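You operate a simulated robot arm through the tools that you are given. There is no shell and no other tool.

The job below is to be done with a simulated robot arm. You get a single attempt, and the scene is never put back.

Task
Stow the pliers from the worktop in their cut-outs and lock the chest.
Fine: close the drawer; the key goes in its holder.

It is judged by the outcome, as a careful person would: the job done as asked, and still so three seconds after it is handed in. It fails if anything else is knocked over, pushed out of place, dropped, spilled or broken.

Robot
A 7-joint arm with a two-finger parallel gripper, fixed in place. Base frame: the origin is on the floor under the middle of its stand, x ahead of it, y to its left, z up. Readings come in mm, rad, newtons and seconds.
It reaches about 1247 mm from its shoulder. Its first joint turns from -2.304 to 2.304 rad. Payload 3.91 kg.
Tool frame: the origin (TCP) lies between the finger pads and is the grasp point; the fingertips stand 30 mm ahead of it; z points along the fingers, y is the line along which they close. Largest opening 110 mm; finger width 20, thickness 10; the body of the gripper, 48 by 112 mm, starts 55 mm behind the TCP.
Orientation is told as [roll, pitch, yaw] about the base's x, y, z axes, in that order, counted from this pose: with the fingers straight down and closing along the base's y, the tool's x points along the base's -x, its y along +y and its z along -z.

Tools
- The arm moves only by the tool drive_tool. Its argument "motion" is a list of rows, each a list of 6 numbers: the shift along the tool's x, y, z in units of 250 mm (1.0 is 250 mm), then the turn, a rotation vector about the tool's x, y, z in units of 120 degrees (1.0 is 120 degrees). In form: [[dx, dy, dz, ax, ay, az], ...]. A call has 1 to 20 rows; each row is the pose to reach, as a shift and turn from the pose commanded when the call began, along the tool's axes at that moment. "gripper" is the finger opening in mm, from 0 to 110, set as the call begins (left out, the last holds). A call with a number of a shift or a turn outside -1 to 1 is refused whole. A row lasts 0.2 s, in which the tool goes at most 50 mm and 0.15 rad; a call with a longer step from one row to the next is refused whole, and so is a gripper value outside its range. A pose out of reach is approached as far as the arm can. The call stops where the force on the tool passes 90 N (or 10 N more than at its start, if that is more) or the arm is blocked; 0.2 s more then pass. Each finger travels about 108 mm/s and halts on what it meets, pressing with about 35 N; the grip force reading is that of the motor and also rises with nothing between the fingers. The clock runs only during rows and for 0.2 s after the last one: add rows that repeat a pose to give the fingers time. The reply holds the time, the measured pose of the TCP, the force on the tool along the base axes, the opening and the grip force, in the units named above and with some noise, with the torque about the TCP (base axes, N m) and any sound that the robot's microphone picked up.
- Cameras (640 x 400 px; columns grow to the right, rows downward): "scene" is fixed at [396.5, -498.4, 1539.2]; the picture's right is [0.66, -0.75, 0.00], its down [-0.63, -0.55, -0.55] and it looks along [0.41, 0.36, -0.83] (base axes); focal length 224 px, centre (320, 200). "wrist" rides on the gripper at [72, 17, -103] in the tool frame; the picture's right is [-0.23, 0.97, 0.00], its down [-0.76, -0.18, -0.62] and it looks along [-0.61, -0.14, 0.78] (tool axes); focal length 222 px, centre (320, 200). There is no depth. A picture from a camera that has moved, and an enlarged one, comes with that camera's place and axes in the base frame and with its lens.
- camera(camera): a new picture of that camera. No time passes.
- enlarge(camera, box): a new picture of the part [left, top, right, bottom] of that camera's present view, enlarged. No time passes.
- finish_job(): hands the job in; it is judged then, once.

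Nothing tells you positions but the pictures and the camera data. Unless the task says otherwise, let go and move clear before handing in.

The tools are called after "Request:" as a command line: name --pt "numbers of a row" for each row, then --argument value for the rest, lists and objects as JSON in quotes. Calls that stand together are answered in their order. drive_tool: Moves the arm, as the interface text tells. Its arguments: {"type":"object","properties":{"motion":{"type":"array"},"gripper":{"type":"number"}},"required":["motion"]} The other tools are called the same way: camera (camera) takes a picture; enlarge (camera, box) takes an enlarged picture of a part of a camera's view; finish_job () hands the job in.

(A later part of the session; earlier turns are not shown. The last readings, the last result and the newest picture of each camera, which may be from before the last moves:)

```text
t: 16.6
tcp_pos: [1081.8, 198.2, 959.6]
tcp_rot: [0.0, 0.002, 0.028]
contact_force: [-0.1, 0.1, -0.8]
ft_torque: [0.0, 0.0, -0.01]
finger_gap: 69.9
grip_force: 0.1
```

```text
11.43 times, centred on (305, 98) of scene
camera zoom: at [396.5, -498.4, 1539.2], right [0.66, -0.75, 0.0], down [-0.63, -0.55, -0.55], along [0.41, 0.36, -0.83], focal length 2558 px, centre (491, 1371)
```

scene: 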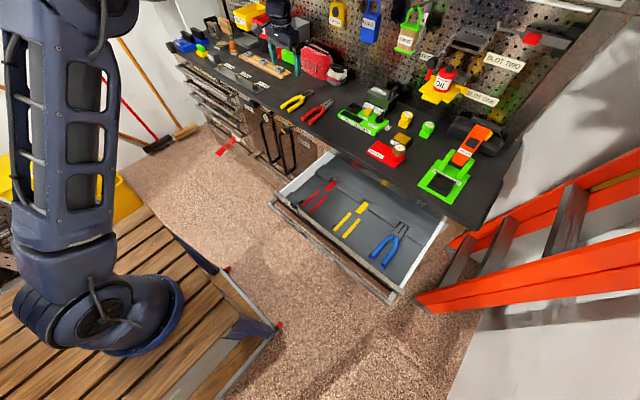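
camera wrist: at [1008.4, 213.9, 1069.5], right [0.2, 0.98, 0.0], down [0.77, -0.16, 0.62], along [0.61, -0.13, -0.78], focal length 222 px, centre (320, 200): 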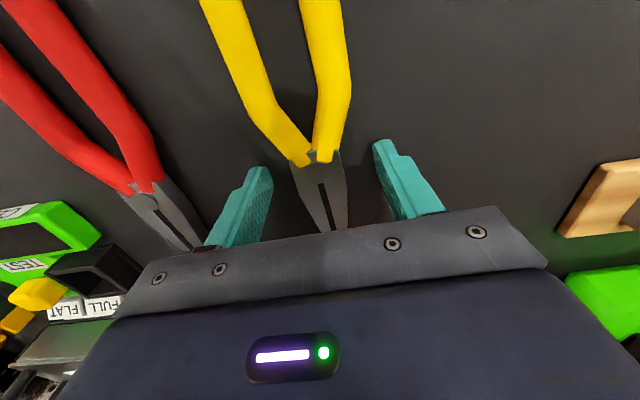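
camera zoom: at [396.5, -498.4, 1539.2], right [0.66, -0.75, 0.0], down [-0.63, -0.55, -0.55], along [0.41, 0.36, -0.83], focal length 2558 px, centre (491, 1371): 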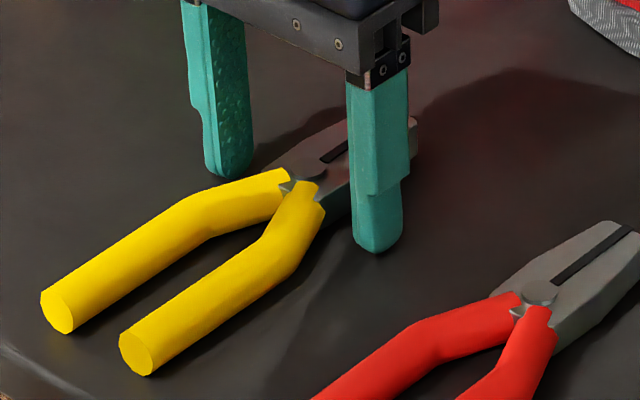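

The fingertips straddle the head just above the worktop. I'll close on the yellow pliers.

Request:
drive_tool --pt "0 0 0 0 0 0" --pt "0 0 0 0 0 0" --pt "0 0 0 0 0 0" --pt "0 0 0 0 0 0" --gripper 0

Request:
camera --camera "wrist"

Request:
enlarge --camera "scene" --box '[280, 80, 330, 115]'

```text
t: 17.6
tcp_pos: [1081.1, 197.6, 960.4]
tcp_rot: [-0.001, 0.0, 0.026]
contact_force: [0.5, -1.1, 0.9]
ft_torque: [-0.04, 0.04, 0.01]
finger_gap: 39.8
grip_force: 34.9
```

```text
taken
camera wrist: at [1007.4, 213.5, 1063.2], right [0.2, 0.98, 0.0], down [0.77, -0.16, 0.62], along [0.61, -0.13, -0.78], focal length 222 px, centre (320, 200)
```

wrist: 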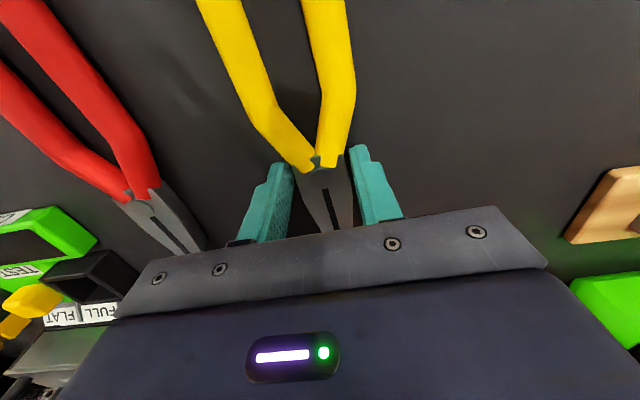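

```text
11.43 times, centred on (305, 98) of scene
camera zoom: at [396.5, -498.4, 1539.2], right [0.66, -0.75, 0.0], down [-0.63, -0.55, -0.55], along [0.41, 0.36, -0.83], focal length 2558 px, centre (491, 1371)
```

zoom: 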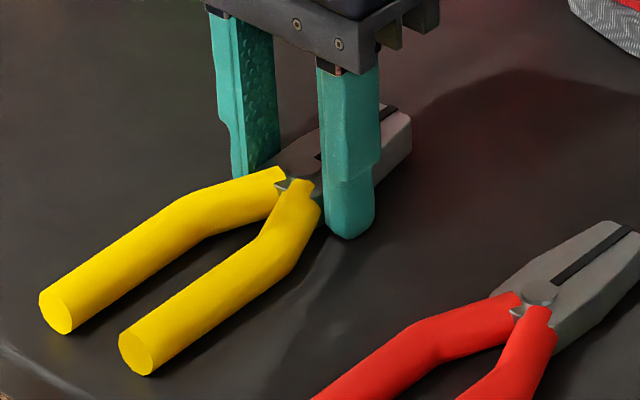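

The grip is holding at a 39.8 mm gap and 35 N. I'll lift straight up and check that it holds.

Request:
drive_tool --pt "0 0 -0.04 0 0 0" --pt "0 0 -0.12 0 0 0" --pt "0 0 -0.24 0 0 0" --pt "0 0 -0.36 0 0 0" --pt "0 0 -0.44 0 0 0" --pt "0 0 -0.44 0 0 0"

Request:
camera --camera "wrist"

Request:
enlarge --camera "scene" --box '[270, 50, 350, 110]'

```text
t: 19.0
tcp_pos: [1080.1, 199.3, 1070.5]
tcp_rot: [0.0, 0.001, 0.027]
contact_force: [-0.1, 0.2, -0.8]
ft_torque: [0.0, 0.0, 0.01]
finger_gap: 0.0
grip_force: 35.3
```

```text
taken
camera wrist: at [1006.2, 214.6, 1173.5], right [0.2, 0.98, 0.0], down [0.77, -0.16, 0.62], along [0.61, -0.13, -0.78], focal length 222 px, centre (320, 200)
```

wrist: 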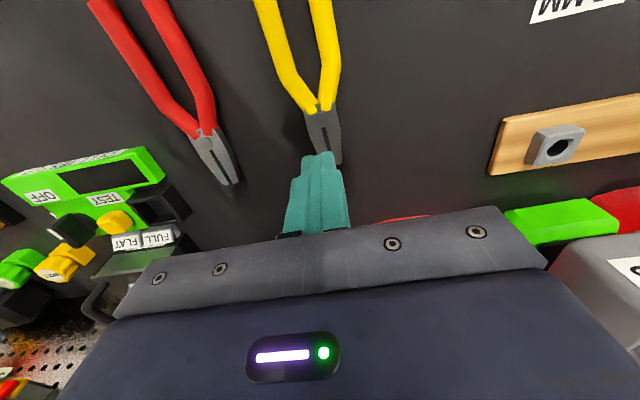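

```text
6.67 times, centred on (310, 80) of scene
camera zoom: at [396.5, -498.4, 1539.2], right [0.66, -0.75, 0.0], down [-0.63, -0.55, -0.55], along [0.41, 0.36, -0.83], focal length 1492 px, centre (387, 1000)
```

zoom: 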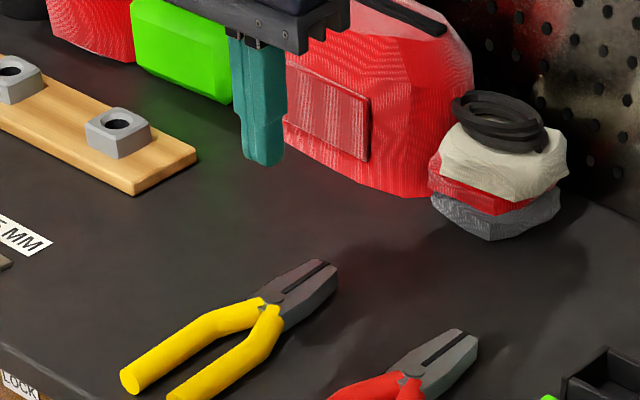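

The pliers slipped out because the fingertips sat too high on the head. They are still in place on the worktop, so I'll open, check their pose again and find the worktop height by touch.

Request:
drive_tool --pt "0 0 0 0 0 0" --pt "0 0 0 0 0 0" --pt "0 0 0 0 0 0" --gripper 70

Request:
enlarge --camera "wrist" --box '[200, 0, 440, 170]'

```text
t: 19.8
tcp_pos: [1079.9, 198.4, 1070.4]
tcp_rot: [0.001, 0.001, 0.025]
contact_force: [-0.1, -0.9, -0.1]
ft_torque: [0.0, 0.06, 0.02]
finger_gap: 69.8
grip_force: 0.1
```

```text
2.35 times, centred on (320, 85) of wrist
camera zoom: at [1006.2, 214.6, 1173.4], right [0.2, 0.98, 0.0], down [0.77, -0.16, 0.62], along [0.61, -0.13, -0.78], focal length 523 px, centre (320, 471)
```

zoom: 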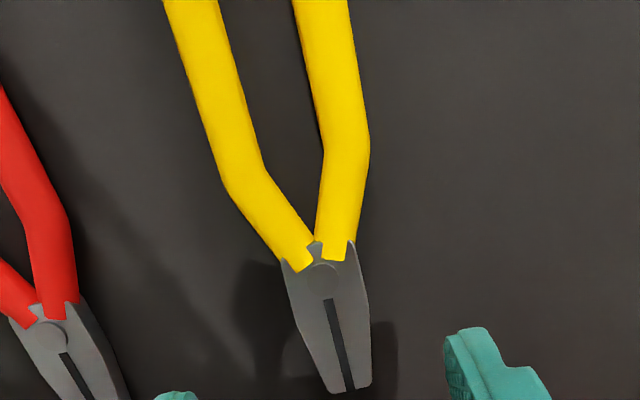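

The pliers have barely moved, sitting perhaps 2 mm further to +y. I'll go down again, lower this time, feeling for the worktop.

Request:
drive_tool --pt "0 0.006 0.12 0 0 0" --pt "0 0.006 0.28 0 0 0" --pt "0 0.006 0.38 0 0 0" --pt "0 0.006 0.432 0 0 0" --pt "0 0.006 0.432 0 0 0"

Request:
drive_tool --pt "0 0 0.006 0 0 0" --pt "0 0 0.012 0 0 0" --pt "0 0 0.018 0 0 0" --pt "0 0 0.018 0 0 0"

```text
t: 21.0
tcp_pos: [1079.7, 198.8, 962.1]
tcp_rot: [-0.001, 0.0, 0.026]
contact_force: [-0.1, -0.8, -0.5]
ft_torque: [0.0, -0.01, -0.02]
finger_gap: 69.7
grip_force: 0.1
```

```text
t: 22.0
tcp_pos: [1080.7, 198.1, 959.7]
tcp_rot: [0.001, 0.0, 0.025]
contact_force: [-11.1, 0.1, 24.1]
ft_torque: [-0.86, 0.49, -0.44]
finger_gap: 70.0
grip_force: 0.1
```

Contact came at a TCP height of about 959, so the worktop is near z = 929 and the earlier depth was right. The steel head just doesn't hold. I'll grip across the two parallel handles instead, so I'll raise up and re-measure there.

Request:
drive_tool --pt "0 0 -0.05 0 0 0" --pt "0 0 -0.18 0 0 0" --pt "0.1 -0.003 -0.28 0 0 0" --pt "0.2 -0.006 -0.33 0 0 0" --pt "0.284 -0.008 -0.333 0 0 0" --pt "0.284 -0.008 -0.333 0 0 0" --pt "0.284 -0.008 -0.333 0 0 0" --gripper 90

Request:
camera --camera "wrist"

Request:
enlarge --camera "wrist" --box '[200, 0, 440, 150]'

Request:
enlarge --camera "scene" --box '[270, 80, 350, 130]'

```text
t: 23.6
tcp_pos: [1010.3, 196.3, 1039.0]
tcp_rot: [0.001, -0.001, 0.027]
contact_force: [-0.2, 0.7, 0.1]
ft_torque: [0.04, 0.02, -0.02]
finger_gap: 89.8
grip_force: 0.0
```

```text
taken
camera wrist: at [937.0, 212.2, 1142.1], right [0.2, 0.98, 0.0], down [0.77, -0.16, 0.62], along [0.61, -0.13, -0.78], focal length 222 px, centre (320, 200)
```

wrist: 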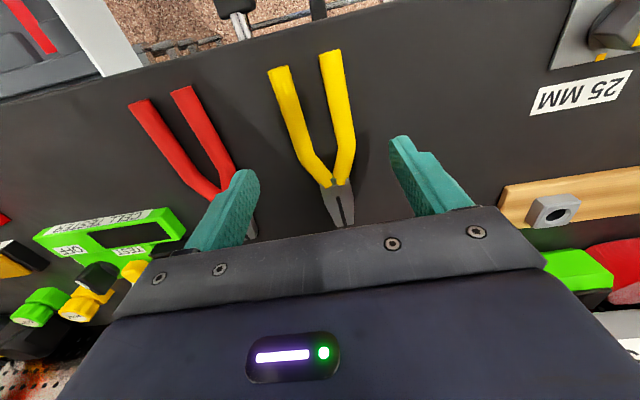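

```text
2.67 times, centred on (320, 75) of wrist
camera zoom: at [937.0, 212.2, 1142.1], right [0.2, 0.98, 0.0], down [0.77, -0.16, 0.62], along [0.61, -0.13, -0.78], focal length 592 px, centre (320, 533)
```

zoom: 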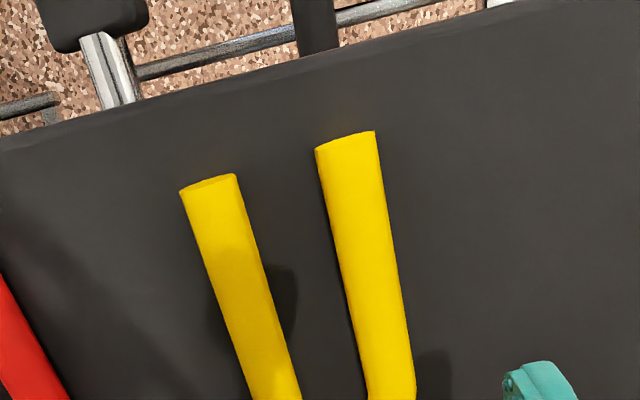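

```text
8.00 times, centred on (310, 105) of scene
camera zoom: at [396.5, -498.4, 1539.2], right [0.66, -0.75, 0.0], down [-0.63, -0.55, -0.55], along [0.41, 0.36, -0.83], focal length 1790 px, centre (400, 960)
```

zoom: 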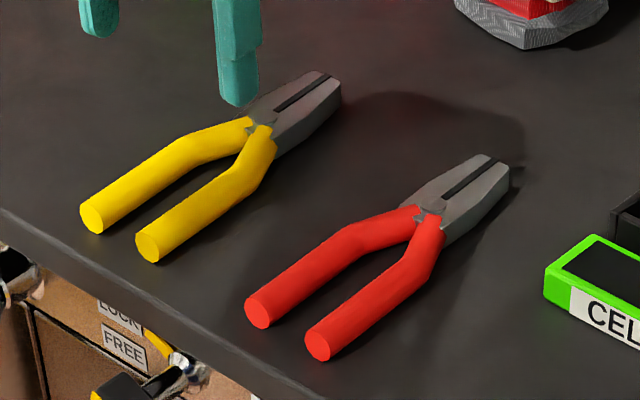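

The handles are parallel (42 mm apart, yaw about 2.1°), with their centre about 1 mm to -y of the TCP. I'll go down around the handles and close.

Request:
drive_tool --pt "-0.006 -0.002 0.12 0 0 -0.005" --pt "-0.012 -0.004 0.24 0 0 -0.005" --pt "-0.012 -0.004 0.3 0 0 -0.005" --pt "-0.012 -0.004 0.322 0 0 -0.005" --pt "-0.012 -0.004 0.322 0 0 -0.005"

Request:
drive_tool --pt "0 0 0 0 0 0" --pt "0 0 0 0 0 0" --pt "0 0 0 0 0 0" --pt "0 0 0 0 0 0" --gripper 0

Request:
camera --camera "wrist"

Request:
enlarge --camera "scene" --box '[270, 80, 350, 130]'

```text
t: 24.8
tcp_pos: [1014.6, 196.0, 960.3]
tcp_rot: [0.001, -0.003, 0.038]
contact_force: [-0.7, -0.1, 11.6]
ft_torque: [-0.57, 0.09, -0.12]
finger_gap: 90.1
grip_force: 0.4
```

```text
t: 25.8
tcp_pos: [1014.0, 194.8, 960.3]
tcp_rot: [0.0, -0.002, 0.035]
contact_force: [3.7, -1.3, 20.3]
ft_torque: [-0.2, -0.04, 0.49]
finger_gap: 59.5
grip_force: 35.3
```

```text
taken
camera wrist: at [939.8, 209.9, 1062.8], right [0.19, 0.98, 0.0], down [0.77, -0.15, 0.62], along [0.61, -0.12, -0.78], focal length 222 px, centre (320, 200)
```

wrist: 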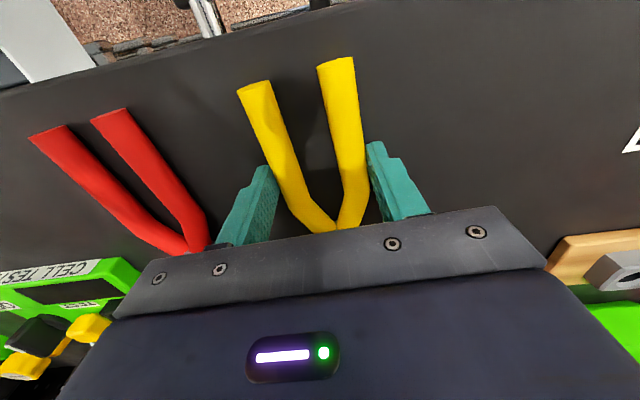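

```text
8.00 times, centred on (310, 105) of scene
camera zoom: at [396.5, -498.4, 1539.2], right [0.66, -0.75, 0.0], down [-0.63, -0.55, -0.55], along [0.41, 0.36, -0.83], focal length 1790 px, centre (400, 960)
```

zoom: 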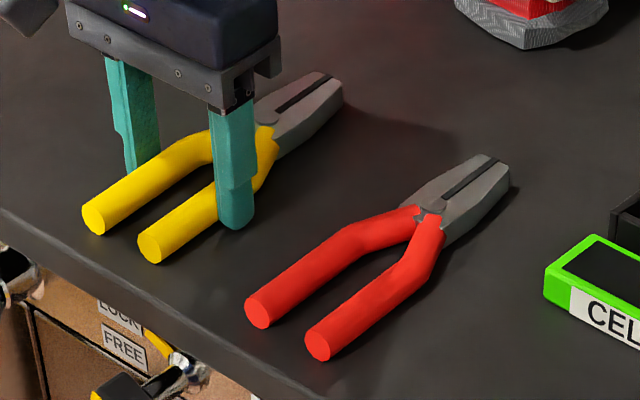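

The gap is 59.5 mm, which matches the handle width. I'll lift slowly.

Request:
drive_tool --pt "0 0 -0.008 0 0 0" --pt "0 0 -0.02 0 0 0" --pt "0 0 -0.04 0 0 0" --pt "0 0 -0.06 0 0 0" --pt "0 0 -0.06 0 0 0"

Request:
enlarge --camera "scene" --box '[270, 80, 350, 130]'

Request:
camera --camera "wrist"

```text
t: 27.0
tcp_pos: [1012.9, 194.5, 974.3]
tcp_rot: [0.001, -0.001, 0.036]
contact_force: [0.0, 0.3, -2.6]
ft_torque: [0.03, 0.04, 0.03]
finger_gap: 59.7
grip_force: 35.3
```

```text
8.00 times, centred on (310, 105) of scene
camera zoom: at [396.5, -498.4, 1539.2], right [0.66, -0.75, 0.0], down [-0.63, -0.55, -0.55], along [0.41, 0.36, -0.83], focal length 1790 px, centre (400, 960)
```

zoom: 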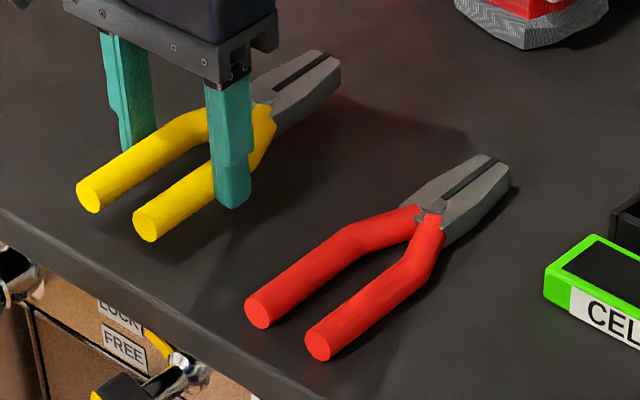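

```text
taken
camera wrist: at [938.7, 209.8, 1077.0], right [0.19, 0.98, 0.0], down [0.77, -0.15, 0.62], along [0.61, -0.12, -0.78], focal length 222 px, centre (320, 200)
```

wrist: 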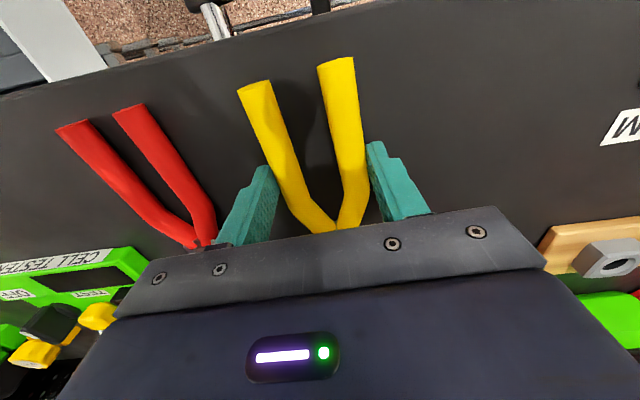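

The pliers are held level, with 2.6 N of weight showing. I'll measure exactly where they sit in the grip.

Request:
enlarge --camera "wrist" --box '[200, 30, 420, 240]'

Request:
enlarge --camera "wrist" --box '[220, 40, 380, 140]'

```text
1.90 times, centred on (310, 135) of wrist
camera zoom: at [938.7, 209.8, 1077.0], right [0.19, 0.98, 0.0], down [0.77, -0.15, 0.62], along [0.61, -0.12, -0.78], focal length 423 px, centre (339, 324)
```

zoom: 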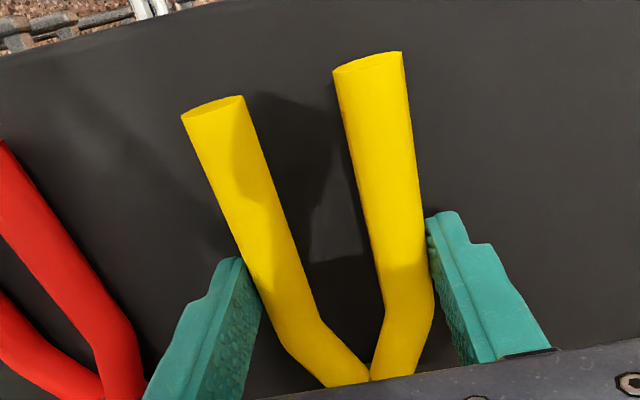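

```text
4.00 times, centred on (300, 90) of wrist
camera zoom: at [938.7, 209.8, 1077.0], right [0.19, 0.98, 0.0], down [0.77, -0.15, 0.62], along [0.61, -0.12, -0.78], focal length 888 px, centre (400, 640)
```

zoom: 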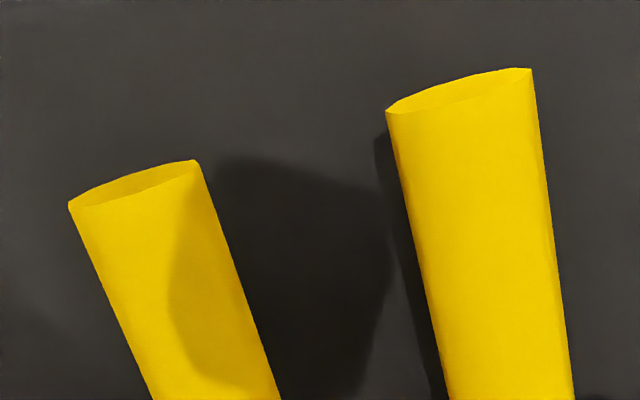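

The handle ends sit 55.7 mm behind the TCP and are centred laterally. I'll carry the pliers back off the worktop and over toward the drawer.

Request:
drive_tool --pt "0 0 -0.12 0 0 0" --pt "0 0 -0.26 0 0 0" --pt "0.08 0.003 -0.34 0 0 0.003" --pt "0.22 0.008 -0.34 0 0 0.006" --pt "0.38 0.014 -0.34 0 0 0.009" --pt "0.55 0.02 -0.34 0 0 0.012" --pt "0.72 0.026 -0.34 0 0 0.015" --pt "0.87 0.032 -0.34 0 0 0.0175" --pt "0.96 0.035 -0.34 0 0 0.0175" --pt "0.9997 0.0366 -0.34 0 0 0.0175" --pt "0.9997 0.0366 -0.34 0 0 0.0175"

Request:
camera --camera "wrist"

```text
t: 29.4
tcp_pos: [762.1, 197.0, 1062.0]
tcp_rot: [0.001, 0.0, 0.001]
contact_force: [0.1, 0.5, -3.2]
ft_torque: [-0.03, 0.05, 0.02]
finger_gap: 59.5
grip_force: 35.2
```

```text
taken
camera wrist: at [689.1, 213.5, 1164.6], right [0.23, 0.97, 0.0], down [0.76, -0.18, 0.62], along [0.61, -0.14, -0.78], focal length 222 px, centre (320, 200)
```

wrist: 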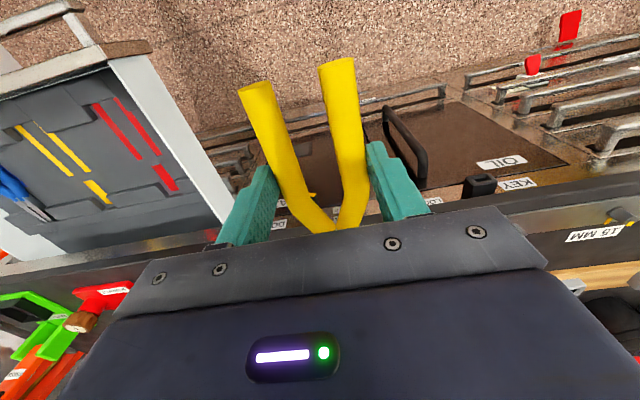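

The pliers are secure. I'll move sideways to above the yellow cut-out.

Request:
drive_tool --pt "0 -0.1 0 0 0 0" --pt "0 -0.26 0 0 0 0" --pt "0 -0.44 0 0 0 0" --pt "0 -0.62 0 0 0 0" --pt "0 -0.8 0 0 0 0" --pt "0 -0.96 0 0 0 0" --pt "0 -1.0 0 0 0 0"

Request:
drive_tool --pt "0 -0.1 0 0 0 0" --pt "0 -0.26 0 0 0 0" --pt "0 -0.44 0 0 0 0" --pt "0 -0.62 0 0 0 0" --pt "0 -0.8 0 0 0 0" --pt "0 -0.96 0 0 0 0" --pt "0 -1.0 0 0 0 0" --pt "0 -1.0 0 0 0 0" --pt "0 -1.0 0 0 0 0"

Request:
drive_tool --pt "0 0 0 0 0 0" --pt "0 0 0 0 0 0"

Request:
camera --camera "wrist"

Request:
enlarge --camera "wrist" --box '[180, 20, 420, 170]'

```text
t: 31.0
tcp_pos: [762.6, -57.0, 1060.2]
tcp_rot: [0.001, 0.001, 0.001]
contact_force: [0.4, 0.4, -2.3]
ft_torque: [0.01, 0.06, 0.01]
finger_gap: 59.5
grip_force: 35.2
```

```text
t: 33.0
tcp_pos: [763.6, -306.5, 1056.1]
tcp_rot: [0.001, 0.001, 0.001]
contact_force: [-0.6, -0.8, -2.1]
ft_torque: [0.01, 0.06, 0.02]
finger_gap: 59.9
grip_force: 34.7
```

```text
t: 33.6
tcp_pos: [762.9, -304.5, 1056.7]
tcp_rot: [0.0, 0.0, 0.0]
contact_force: [0.5, 0.3, -3.0]
ft_torque: [-0.01, 0.06, -0.01]
finger_gap: 59.4
grip_force: 34.9
```

```text
taken
camera wrist: at [689.5, -287.1, 1159.8], right [0.23, 0.97, 0.0], down [0.76, -0.18, 0.62], along [0.61, -0.14, -0.78], focal length 222 px, centre (320, 200)
```

wrist: 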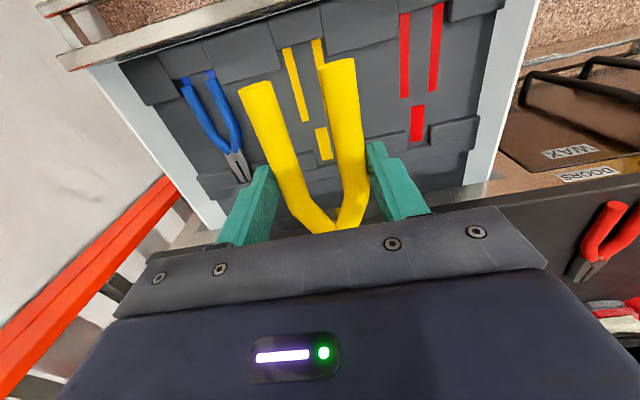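

```text
2.67 times, centred on (300, 95) of wrist
camera zoom: at [689.5, -287.1, 1159.8], right [0.23, 0.97, 0.0], down [0.76, -0.18, 0.62], along [0.61, -0.14, -0.78], focal length 592 px, centre (373, 480)
```

zoom: 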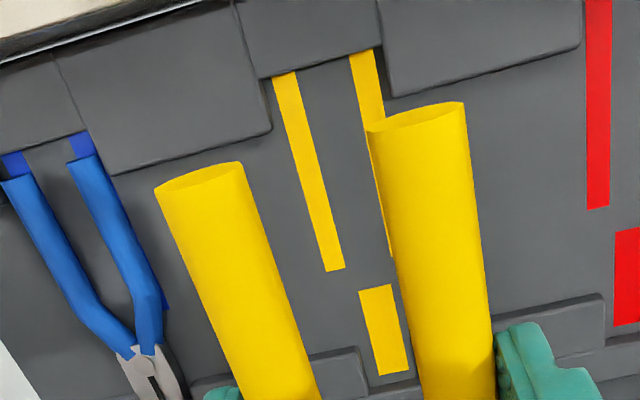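

Relative to the TCP, the cut-out is about 4.4 mm ahead and 14.5 mm to -y. The notch clearance is only about ±3 mm. I'll line up, go part-way down and re-measure.

Request:
drive_tool --pt "-0.018 -0.058 0.06 0 0 0" --pt "-0.018 -0.058 0.18 0 0 0" --pt "-0.018 -0.058 0.32 0 0 0" --pt "-0.018 -0.058 0.46 0 0 0" --pt "-0.018 -0.058 0.6 0 0 0" --pt "-0.018 -0.058 0.74 0 0 0" --pt "-0.018 -0.058 0.84 0 0 0" --pt "-0.018 -0.058 0.84 0 0 0" --pt "-0.018 -0.058 0.84 0 0 0"

Request:
camera --camera "wrist"

Request:
enlarge --camera "wrist" --box '[180, 0, 420, 150]'

Request:
camera --camera "scene"

```text
t: 35.6
tcp_pos: [768.1, -318.9, 849.5]
tcp_rot: [0.0, 0.0, 0.0]
contact_force: [-0.1, -1.9, -1.4]
ft_torque: [-0.01, 0.06, 0.0]
finger_gap: 59.5
grip_force: 34.8
```

```text
taken
camera wrist: at [693.8, -302.4, 952.3], right [0.23, 0.97, 0.0], down [0.76, -0.18, 0.62], along [0.61, -0.14, -0.78], focal length 222 px, centre (320, 200)
```

wrist: 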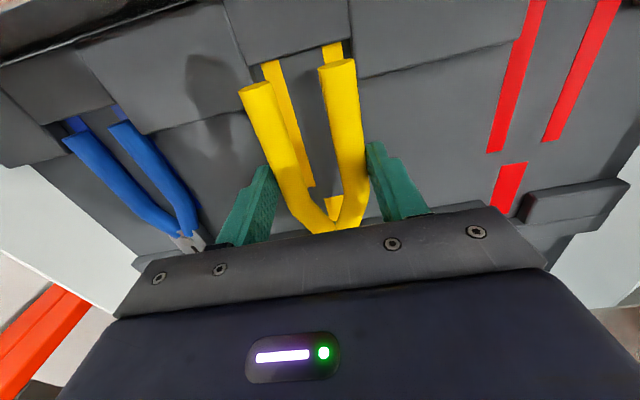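

```text
2.67 times, centred on (300, 75) of wrist
camera zoom: at [693.8, -302.4, 952.3], right [0.23, 0.97, 0.0], down [0.76, -0.18, 0.62], along [0.61, -0.14, -0.78], focal length 592 px, centre (373, 533)
```

zoom: 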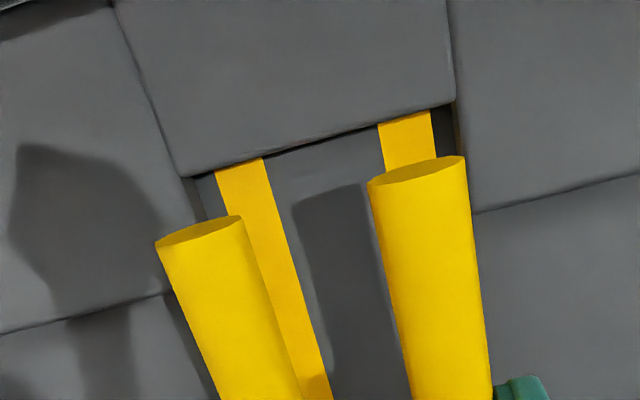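

```text
taken
```

scene: 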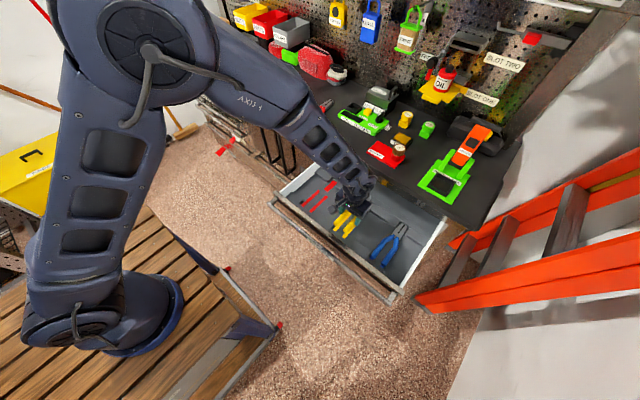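

Measured up close, the cut-out is about 1.5 mm to +y, with a front gap of about 4.4 mm. I'll correct that and lower slowly toward the floor.

Request:
drive_tool --pt "0 0.006 0.02 0 0 0" --pt "0 0.006 0.06 0 0 0" --pt "0 0.006 0.1 0 0 0" --pt "0 0.006 0.1 0 0 0" --pt "0 0.006 0.1 0 0 0"

Request:
camera --camera "wrist"

Request:
enlarge --camera "wrist" --box '[220, 0, 380, 100]'

Request:
enlarge --camera "scene" --box '[290, 170, 430, 260]'

```text
t: 36.8
tcp_pos: [768.5, -317.4, 824.3]
tcp_rot: [0.0, 0.0, 0.001]
contact_force: [-0.1, 0.8, -2.7]
ft_torque: [0.03, 0.07, 0.0]
finger_gap: 59.7
grip_force: 34.7
```

```text
taken
camera wrist: at [695.3, -300.5, 927.6], right [0.23, 0.97, 0.0], down [0.76, -0.18, 0.62], along [0.61, -0.14, -0.78], focal length 222 px, centre (320, 200)
```

wrist: 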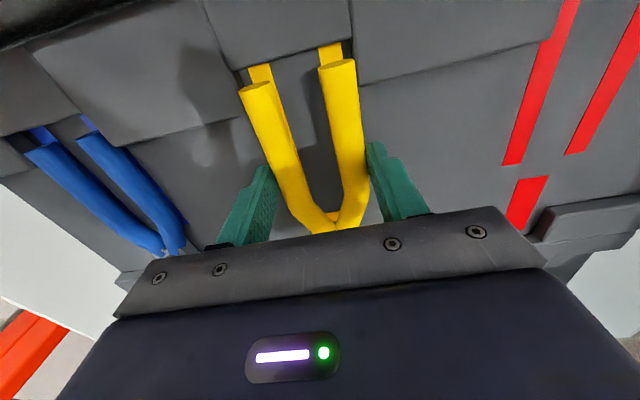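

```text
4.00 times, centred on (300, 50) of wrist
camera zoom: at [695.3, -300.5, 927.6], right [0.23, 0.97, 0.0], down [0.76, -0.18, 0.62], along [0.61, -0.14, -0.78], focal length 888 px, centre (400, 800)
```

zoom: 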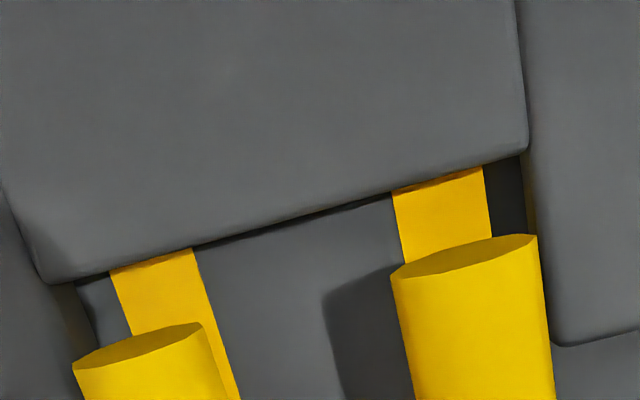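

```text
4.44 times, centred on (360, 215) of scene
camera zoom: at [396.5, -498.4, 1539.2], right [0.66, -0.75, 0.0], down [-0.63, -0.55, -0.55], along [0.41, 0.36, -0.83], focal length 995 px, centre (142, 133)
```

zoom: 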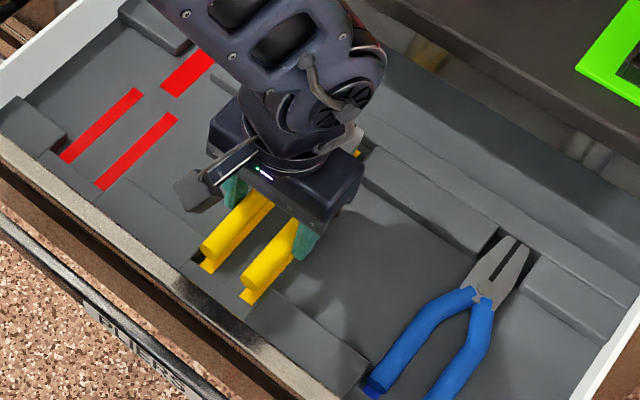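

The alignment is within about 0.5 mm laterally, and the pliers are level with the tops of the pads. I'll keep lowering in small steps and watch the force.

Request:
drive_tool --pt "0 0 0.01 0 0 0" --pt "0 0 0.02 0 0 0" --pt "0 0 0.032 0 0 0" --pt "0 0 0.032 0 0 0"

Request:
enlarge --camera "wrist" --box '[220, 0, 380, 100]'

```text
t: 37.8
tcp_pos: [769.8, -319.4, 816.5]
tcp_rot: [0.0, -0.002, 0.001]
contact_force: [1.4, 1.0, 16.7]
ft_torque: [0.19, 1.16, -0.06]
finger_gap: 59.7
grip_force: 34.7
```

```text
4.00 times, centred on (300, 50) of wrist
camera zoom: at [695.0, -301.3, 919.5], right [0.23, 0.97, 0.0], down [0.76, -0.18, 0.62], along [0.61, -0.14, -0.78], focal length 888 px, centre (400, 800)
```

zoom: 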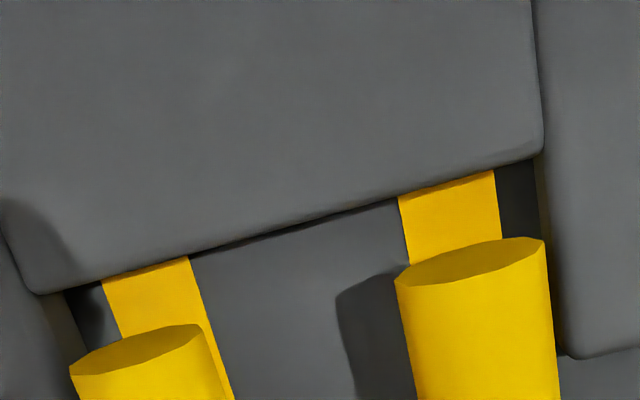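

There is light contact under the handle ends, judging by the torque, slightly earlier than I expected. I'll look closer before going further.

Request:
enlarge --camera "wrist" --box '[200, 40, 300, 130]'

Request:
enlarge --camera "wrist" --box '[290, 20, 390, 110]'

Request:
enlarge --camera "scene" --box '[310, 195, 370, 245]'

Request:
enlarge --camera "wrist" --box '[0, 80, 240, 280]'

```text
4.44 times, centred on (250, 85) of wrist
camera zoom: at [695.0, -301.3, 919.5], right [0.23, 0.97, 0.0], down [0.76, -0.18, 0.62], along [0.61, -0.14, -0.78], focal length 987 px, centre (631, 711)
```

zoom: 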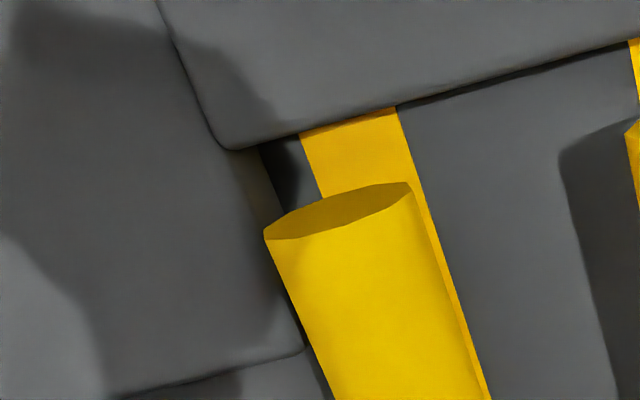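

```text
4.44 times, centred on (340, 65) of wrist
camera zoom: at [695.0, -301.3, 919.5], right [0.23, 0.97, 0.0], down [0.76, -0.18, 0.62], along [0.61, -0.14, -0.78], focal length 987 px, centre (231, 800)
```

zoom: 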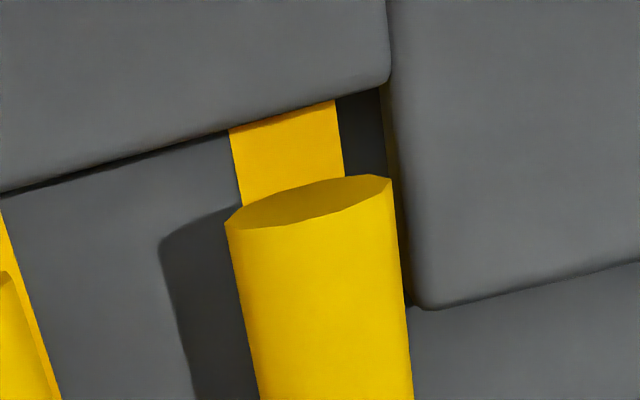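

```text
8.00 times, centred on (340, 220) of scene
camera zoom: at [396.5, -498.4, 1539.2], right [0.66, -0.75, 0.0], down [-0.63, -0.55, -0.55], along [0.41, 0.36, -0.83], focal length 1790 px, centre (160, 40)
```

zoom: 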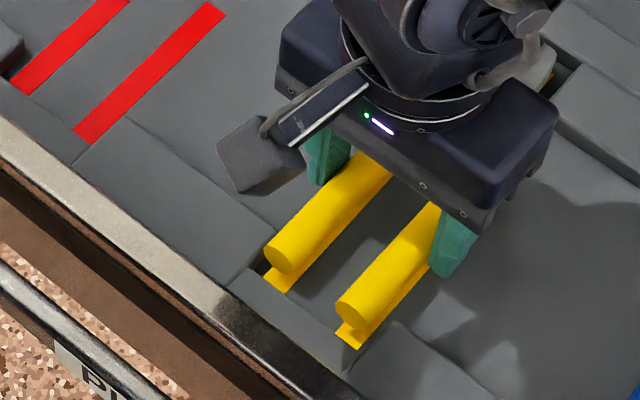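

```text
2.00 times, centred on (120, 180) of wrist
camera zoom: at [695.0, -301.3, 919.5], right [0.23, 0.97, 0.0], down [0.76, -0.18, 0.62], along [0.61, -0.14, -0.78], focal length 444 px, centre (720, 240)
```

zoom: 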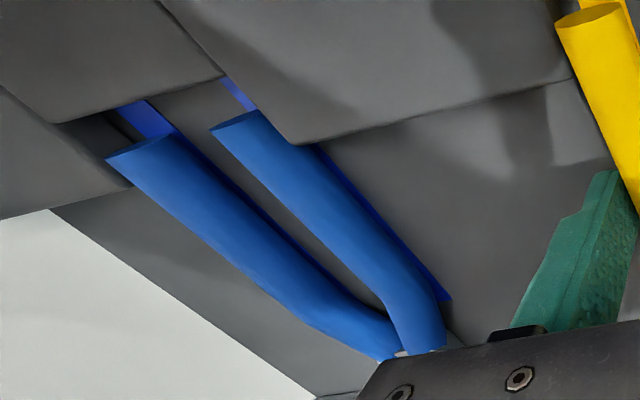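

Request:
enlarge --camera "scene" --box '[360, 205, 440, 255]'

Request:
enlarge --camera "scene" --box '[320, 210, 350, 235]'

Request:
enlarge --camera "scene" --box '[360, 230, 410, 270]'

Request:
enlarge --camera "scene" --box '[280, 170, 330, 210]'

```text
8.00 times, centred on (400, 230) of scene
camera zoom: at [396.5, -498.4, 1539.2], right [0.66, -0.75, 0.0], down [-0.63, -0.55, -0.55], along [0.41, 0.36, -0.83], focal length 1790 px, centre (-320, -40)
```

zoom: 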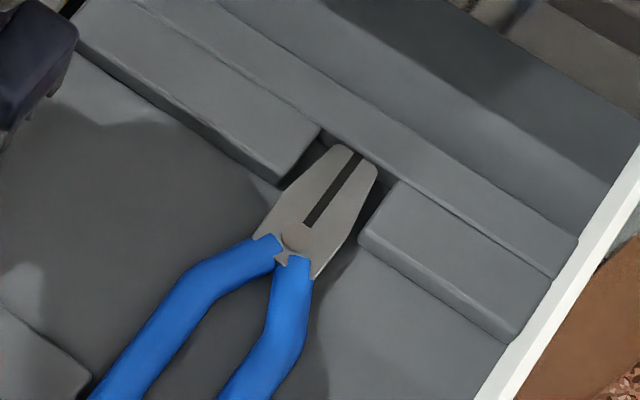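

```text
16.00 times, centred on (335, 222) of scene
camera zoom: at [396.5, -498.4, 1539.2], right [0.66, -0.75, 0.0], down [-0.63, -0.55, -0.55], along [0.41, 0.36, -0.83], focal length 3581 px, centre (80, -160)
```

zoom: 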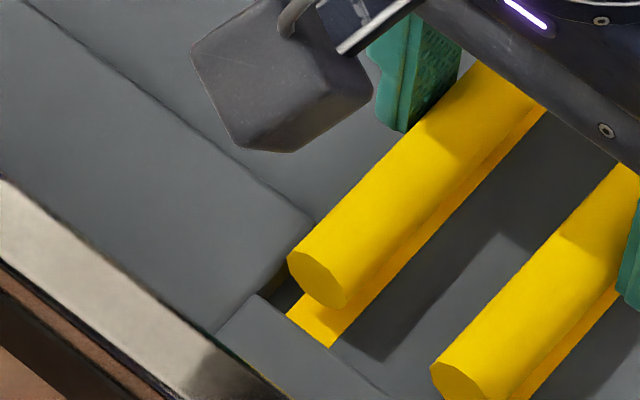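

```text
10.00 times, centred on (385, 250) of scene
camera zoom: at [396.5, -498.4, 1539.2], right [0.66, -0.75, 0.0], down [-0.63, -0.55, -0.55], along [0.41, 0.36, -0.83], focal length 2238 px, centre (-330, -300)
```

zoom: 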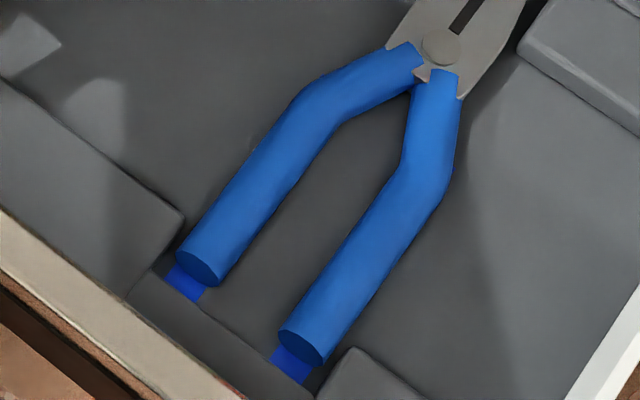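

```text
10.00 times, centred on (305, 190) of scene
camera zoom: at [396.5, -498.4, 1539.2], right [0.66, -0.75, 0.0], down [-0.63, -0.55, -0.55], along [0.41, 0.36, -0.83], focal length 2238 px, centre (470, 300)
```

zoom: 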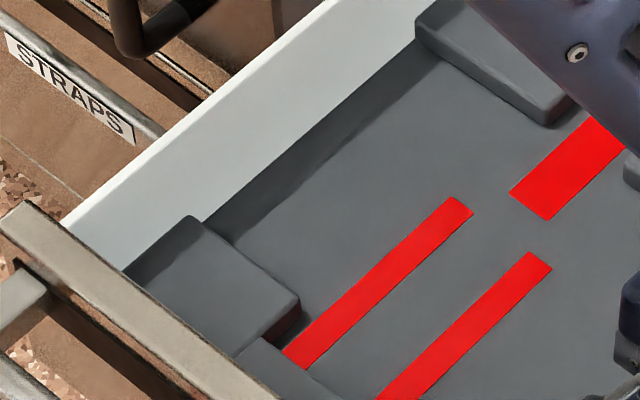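

Request:
camera --camera "wrist"

Request:
camera --camera "scene"

Request:
enlarge --camera "scene" --box '[260, 160, 420, 310]'

```text
taken
camera wrist: at [695.0, -301.3, 919.5], right [0.23, 0.97, 0.0], down [0.76, -0.18, 0.62], along [0.61, -0.14, -0.78], focal length 222 px, centre (320, 200)
```

wrist: 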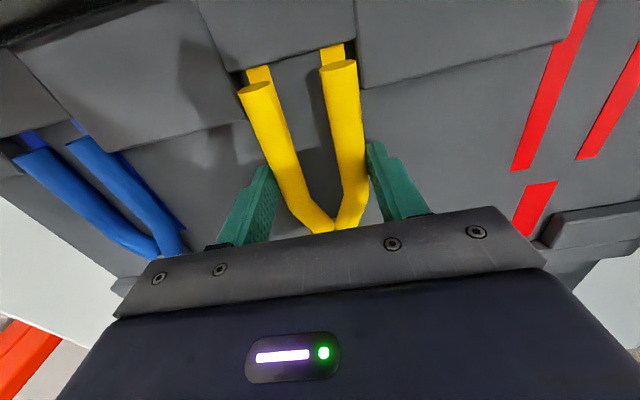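

```text
taken
```

scene: 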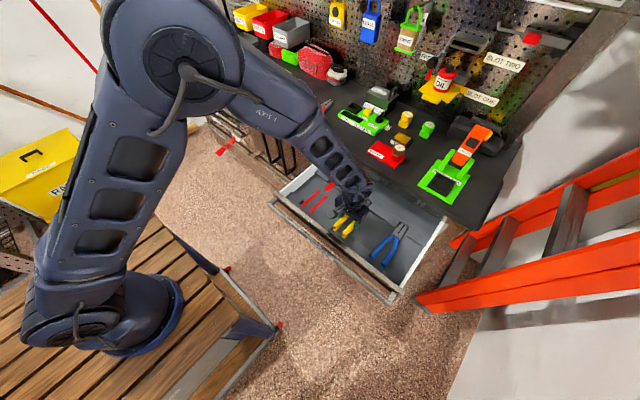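

```text
2.67 times, centred on (340, 235) of scene
camera zoom: at [396.5, -498.4, 1539.2], right [0.66, -0.75, 0.0], down [-0.63, -0.55, -0.55], along [0.41, 0.36, -0.83], focal length 597 px, centre (267, 107)
```

zoom: 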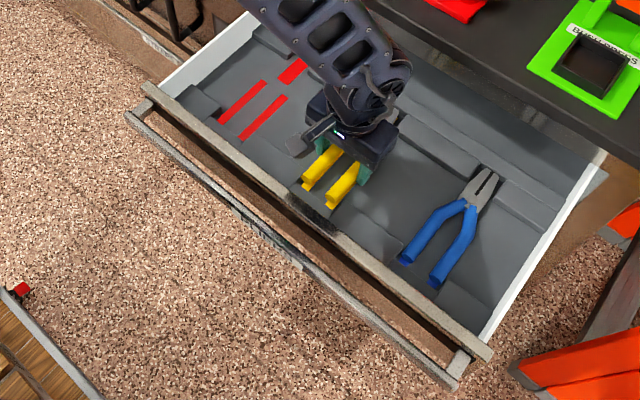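

I now estimate the floor at about z = 777 and the pads at about 23 mm tall. That puts the handles already inside the notch, with the left handle rubbing its wall. I'll lift a little, shift 1 mm to +y and lower again.

Request:
drive_tool --pt "0 0 -0.016 0 0 0" --pt "0 0 -0.032 0 0 0" --pt "0 0.004 -0.032 0 0 0" --pt "0 0.004 -0.032 0 0 0"

Request:
enlarge --camera "wrist" --box '[220, 20, 380, 120]'

Request:
drive_tool --pt "0 0 0.01 0 0 0" --pt "0 0 0.02 0 0 0" --pt "0 0 0.026 0 0 0" --pt "0 0 0.026 0 0 0"

```text
t: 38.8
tcp_pos: [767.9, -318.7, 825.1]
tcp_rot: [-0.001, 0.0, 0.0]
contact_force: [0.2, -0.7, -2.1]
ft_torque: [-0.01, 0.1, -0.02]
finger_gap: 59.5
grip_force: 34.9
```

```text
4.00 times, centred on (300, 70) of wrist
camera zoom: at [694.2, -300.6, 927.0], right [0.23, 0.97, 0.0], down [0.76, -0.18, 0.62], along [0.61, -0.14, -0.78], focal length 888 px, centre (400, 720)
```

zoom: 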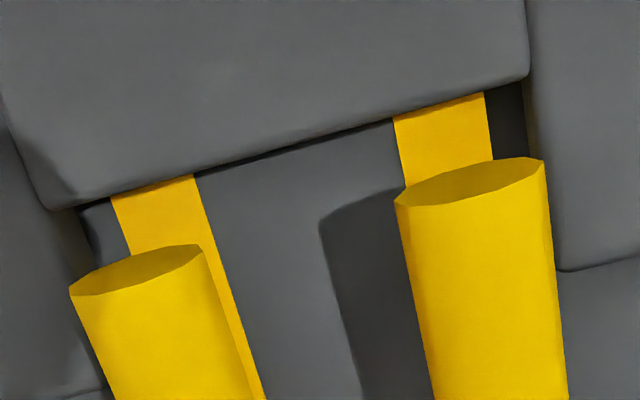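

```text
t: 39.8
tcp_pos: [767.9, -317.4, 818.3]
tcp_rot: [0.002, 0.0, 0.0]
contact_force: [0.5, 0.3, -2.0]
ft_torque: [0.01, 0.04, -0.01]
finger_gap: 59.6
grip_force: 34.8
```

There is no contact at this height now, but the strips say I should go back about 1.2 mm to centre. I'll do that and lower in 1 mm steps.

Request:
drive_tool --pt "0 -0.004 0 0 0 0" --pt "0 -0.004 0.004 0 0 0" --pt "0 -0.004 0.006 0 0 0" --pt "0 -0.004 0.006 0 0 0"

Request:
drive_tool --pt "0 0 0.004 0 0 0" --pt "0 0 0.006 0 0 0" --pt "0 0 0.006 0 0 0"

Request:
camera --camera "wrist"

Request:
enlarge --camera "wrist" --box '[220, 20, 380, 120]'

```text
t: 40.8
tcp_pos: [767.0, -318.5, 815.7]
tcp_rot: [-0.001, -0.001, 0.0]
contact_force: [0.9, 0.6, 1.7]
ft_torque: [-0.01, 0.33, -0.04]
finger_gap: 59.5
grip_force: 35.6
```

```text
t: 41.6
tcp_pos: [766.6, -318.1, 815.8]
tcp_rot: [0.0, -0.004, 0.0]
contact_force: [2.5, -2.6, 16.5]
ft_torque: [-0.01, 1.16, 0.08]
finger_gap: 59.6
grip_force: 35.0
```

```text
taken
camera wrist: at [693.4, -300.3, 918.7], right [0.23, 0.97, 0.0], down [0.76, -0.18, 0.62], along [0.61, -0.14, -0.78], focal length 222 px, centre (320, 200)
```

wrist: 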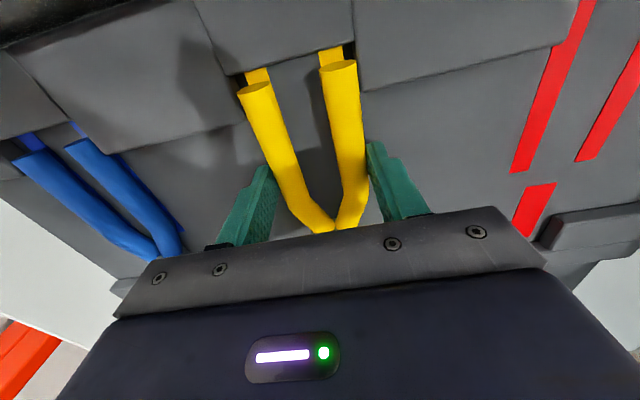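

```text
4.00 times, centred on (300, 70) of wrist
camera zoom: at [693.4, -300.3, 918.7], right [0.23, 0.97, 0.0], down [0.76, -0.18, 0.62], along [0.61, -0.14, -0.78], focal length 888 px, centre (400, 720)
```

zoom: 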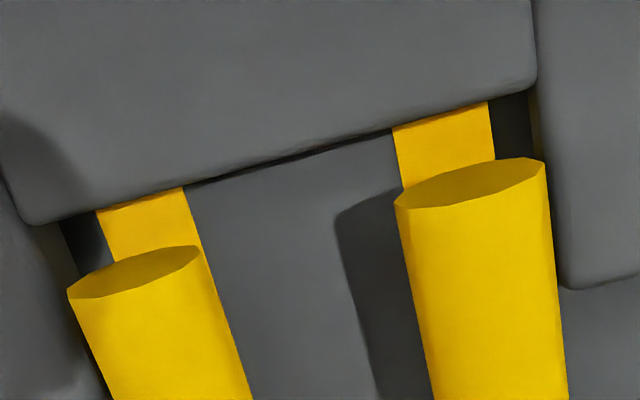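

The torque now puts the contact at x of about -61, which is the front pad's edge catching the handle ends. I'll lift slightly, shift 3.5 mm forward and 1.3 mm to -y, and lower again.

Request:
drive_tool --pt "0 0 -0.012 0 0 0" --pt "0 0 -0.024 0 0 0" --pt "-0.007 -0.003 -0.024 0 0 0" --pt "-0.014 -0.005 -0.024 0 0 0" --pt "-0.014 -0.005 -0.024 0 0 0"

Request:
drive_tool --pt "0 0 0.012 0 0 0" --pt "0 0 0.02 0 0 0" --pt "0 0 0.024 0 0 0" --pt "0 0 0.024 0 0 0"

Request:
enlarge --camera "wrist" --box '[220, 20, 380, 120]'

```text
t: 42.8
tcp_pos: [771.6, -319.7, 820.5]
tcp_rot: [-0.001, 0.0, -0.002]
contact_force: [-0.3, -0.1, -2.7]
ft_torque: [0.0, 0.09, 0.01]
finger_gap: 59.5
grip_force: 34.7
```

```text
t: 43.8
tcp_pos: [772.3, -320.1, 815.5]
tcp_rot: [0.001, 0.0, 0.002]
contact_force: [0.2, -0.2, -3.2]
ft_torque: [0.02, 0.05, -0.02]
finger_gap: 59.7
grip_force: 35.4
```

```text
4.00 times, centred on (300, 70) of wrist
camera zoom: at [697.7, -302.0, 918.2], right [0.23, 0.97, 0.0], down [0.76, -0.18, 0.62], along [0.61, -0.14, -0.78], focal length 888 px, centre (400, 720)
```

zoom: 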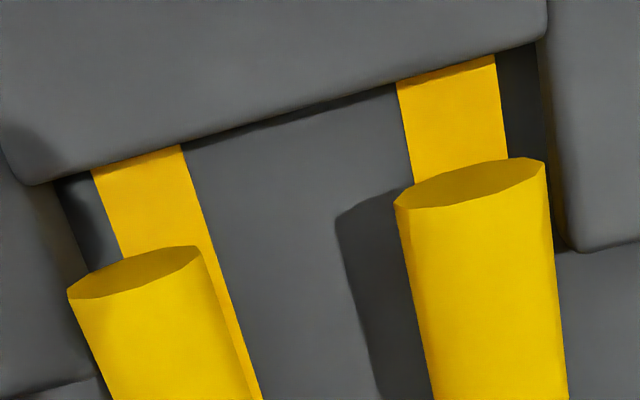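

The contact is gone, so the forward shift cleared the pad. I'll keep lowering.

Request:
drive_tool --pt "0 0 0.008 0 0 0" --pt "0 0 0.016 0 0 0" --pt "0 0 0.016 0 0 0"

Request:
drive_tool --pt "0 0 0.006 0 0 0" --pt "0 0 0.01 0 0 0" --pt "0 0 0.01 0 0 0"

Request:
enlarge --camera "wrist" --box '[220, 20, 380, 120]'

```text
t: 44.6
tcp_pos: [771.7, -320.2, 811.2]
tcp_rot: [-0.001, 0.0, 0.0]
contact_force: [-2.1, 2.1, 4.2]
ft_torque: [0.03, -0.69, 0.16]
finger_gap: 59.5
grip_force: 35.2
```

```text
t: 45.4
tcp_pos: [770.1, -319.5, 809.5]
tcp_rot: [0.0, 0.0, -0.001]
contact_force: [0.7, -4.3, 6.3]
ft_torque: [-0.18, -1.12, -0.5]
finger_gap: 59.3
grip_force: 35.5
```

```text
4.00 times, centred on (300, 70) of wrist
camera zoom: at [697.9, -301.5, 912.2], right [0.23, 0.97, 0.0], down [0.76, -0.18, 0.62], along [0.61, -0.14, -0.78], focal length 888 px, centre (400, 720)
```

zoom: 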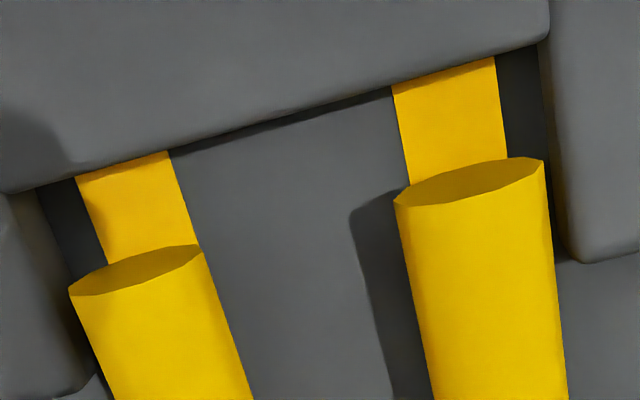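

Now the contact is at the jaw tip (x of about +110 to +130), pushing it slightly to -y. I'll see what the scene camera shows of the jaw area.

Request:
enlarge --camera "scene" --box '[320, 180, 400, 240]'

Request:
enlarge --camera "wrist" --box '[200, 130, 440, 260]'

```text
6.67 times, centred on (360, 210) of scene
camera zoom: at [396.5, -498.4, 1539.2], right [0.66, -0.75, 0.0], down [-0.63, -0.55, -0.55], along [0.41, 0.36, -0.83], focal length 1492 px, centre (53, 133)
```

zoom: 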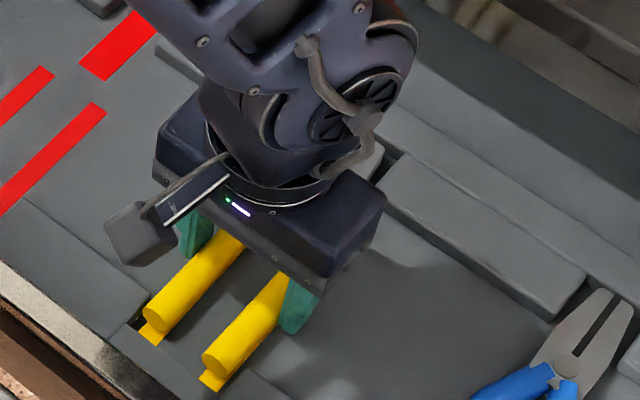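

```text
2.67 times, centred on (320, 195) of wrist
camera zoom: at [697.9, -301.5, 912.2], right [0.23, 0.97, 0.0], down [0.76, -0.18, 0.62], along [0.61, -0.14, -0.78], focal length 592 px, centre (320, 213)
```

zoom: 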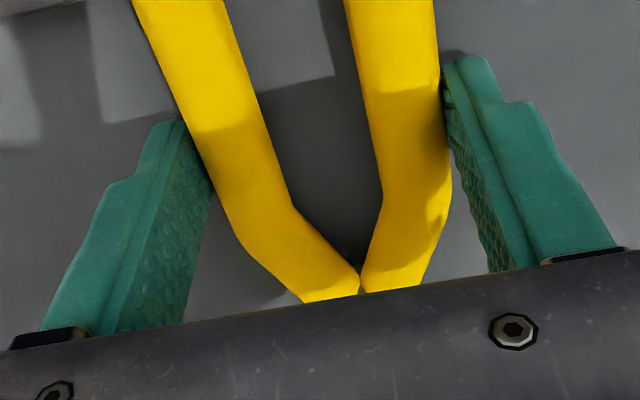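

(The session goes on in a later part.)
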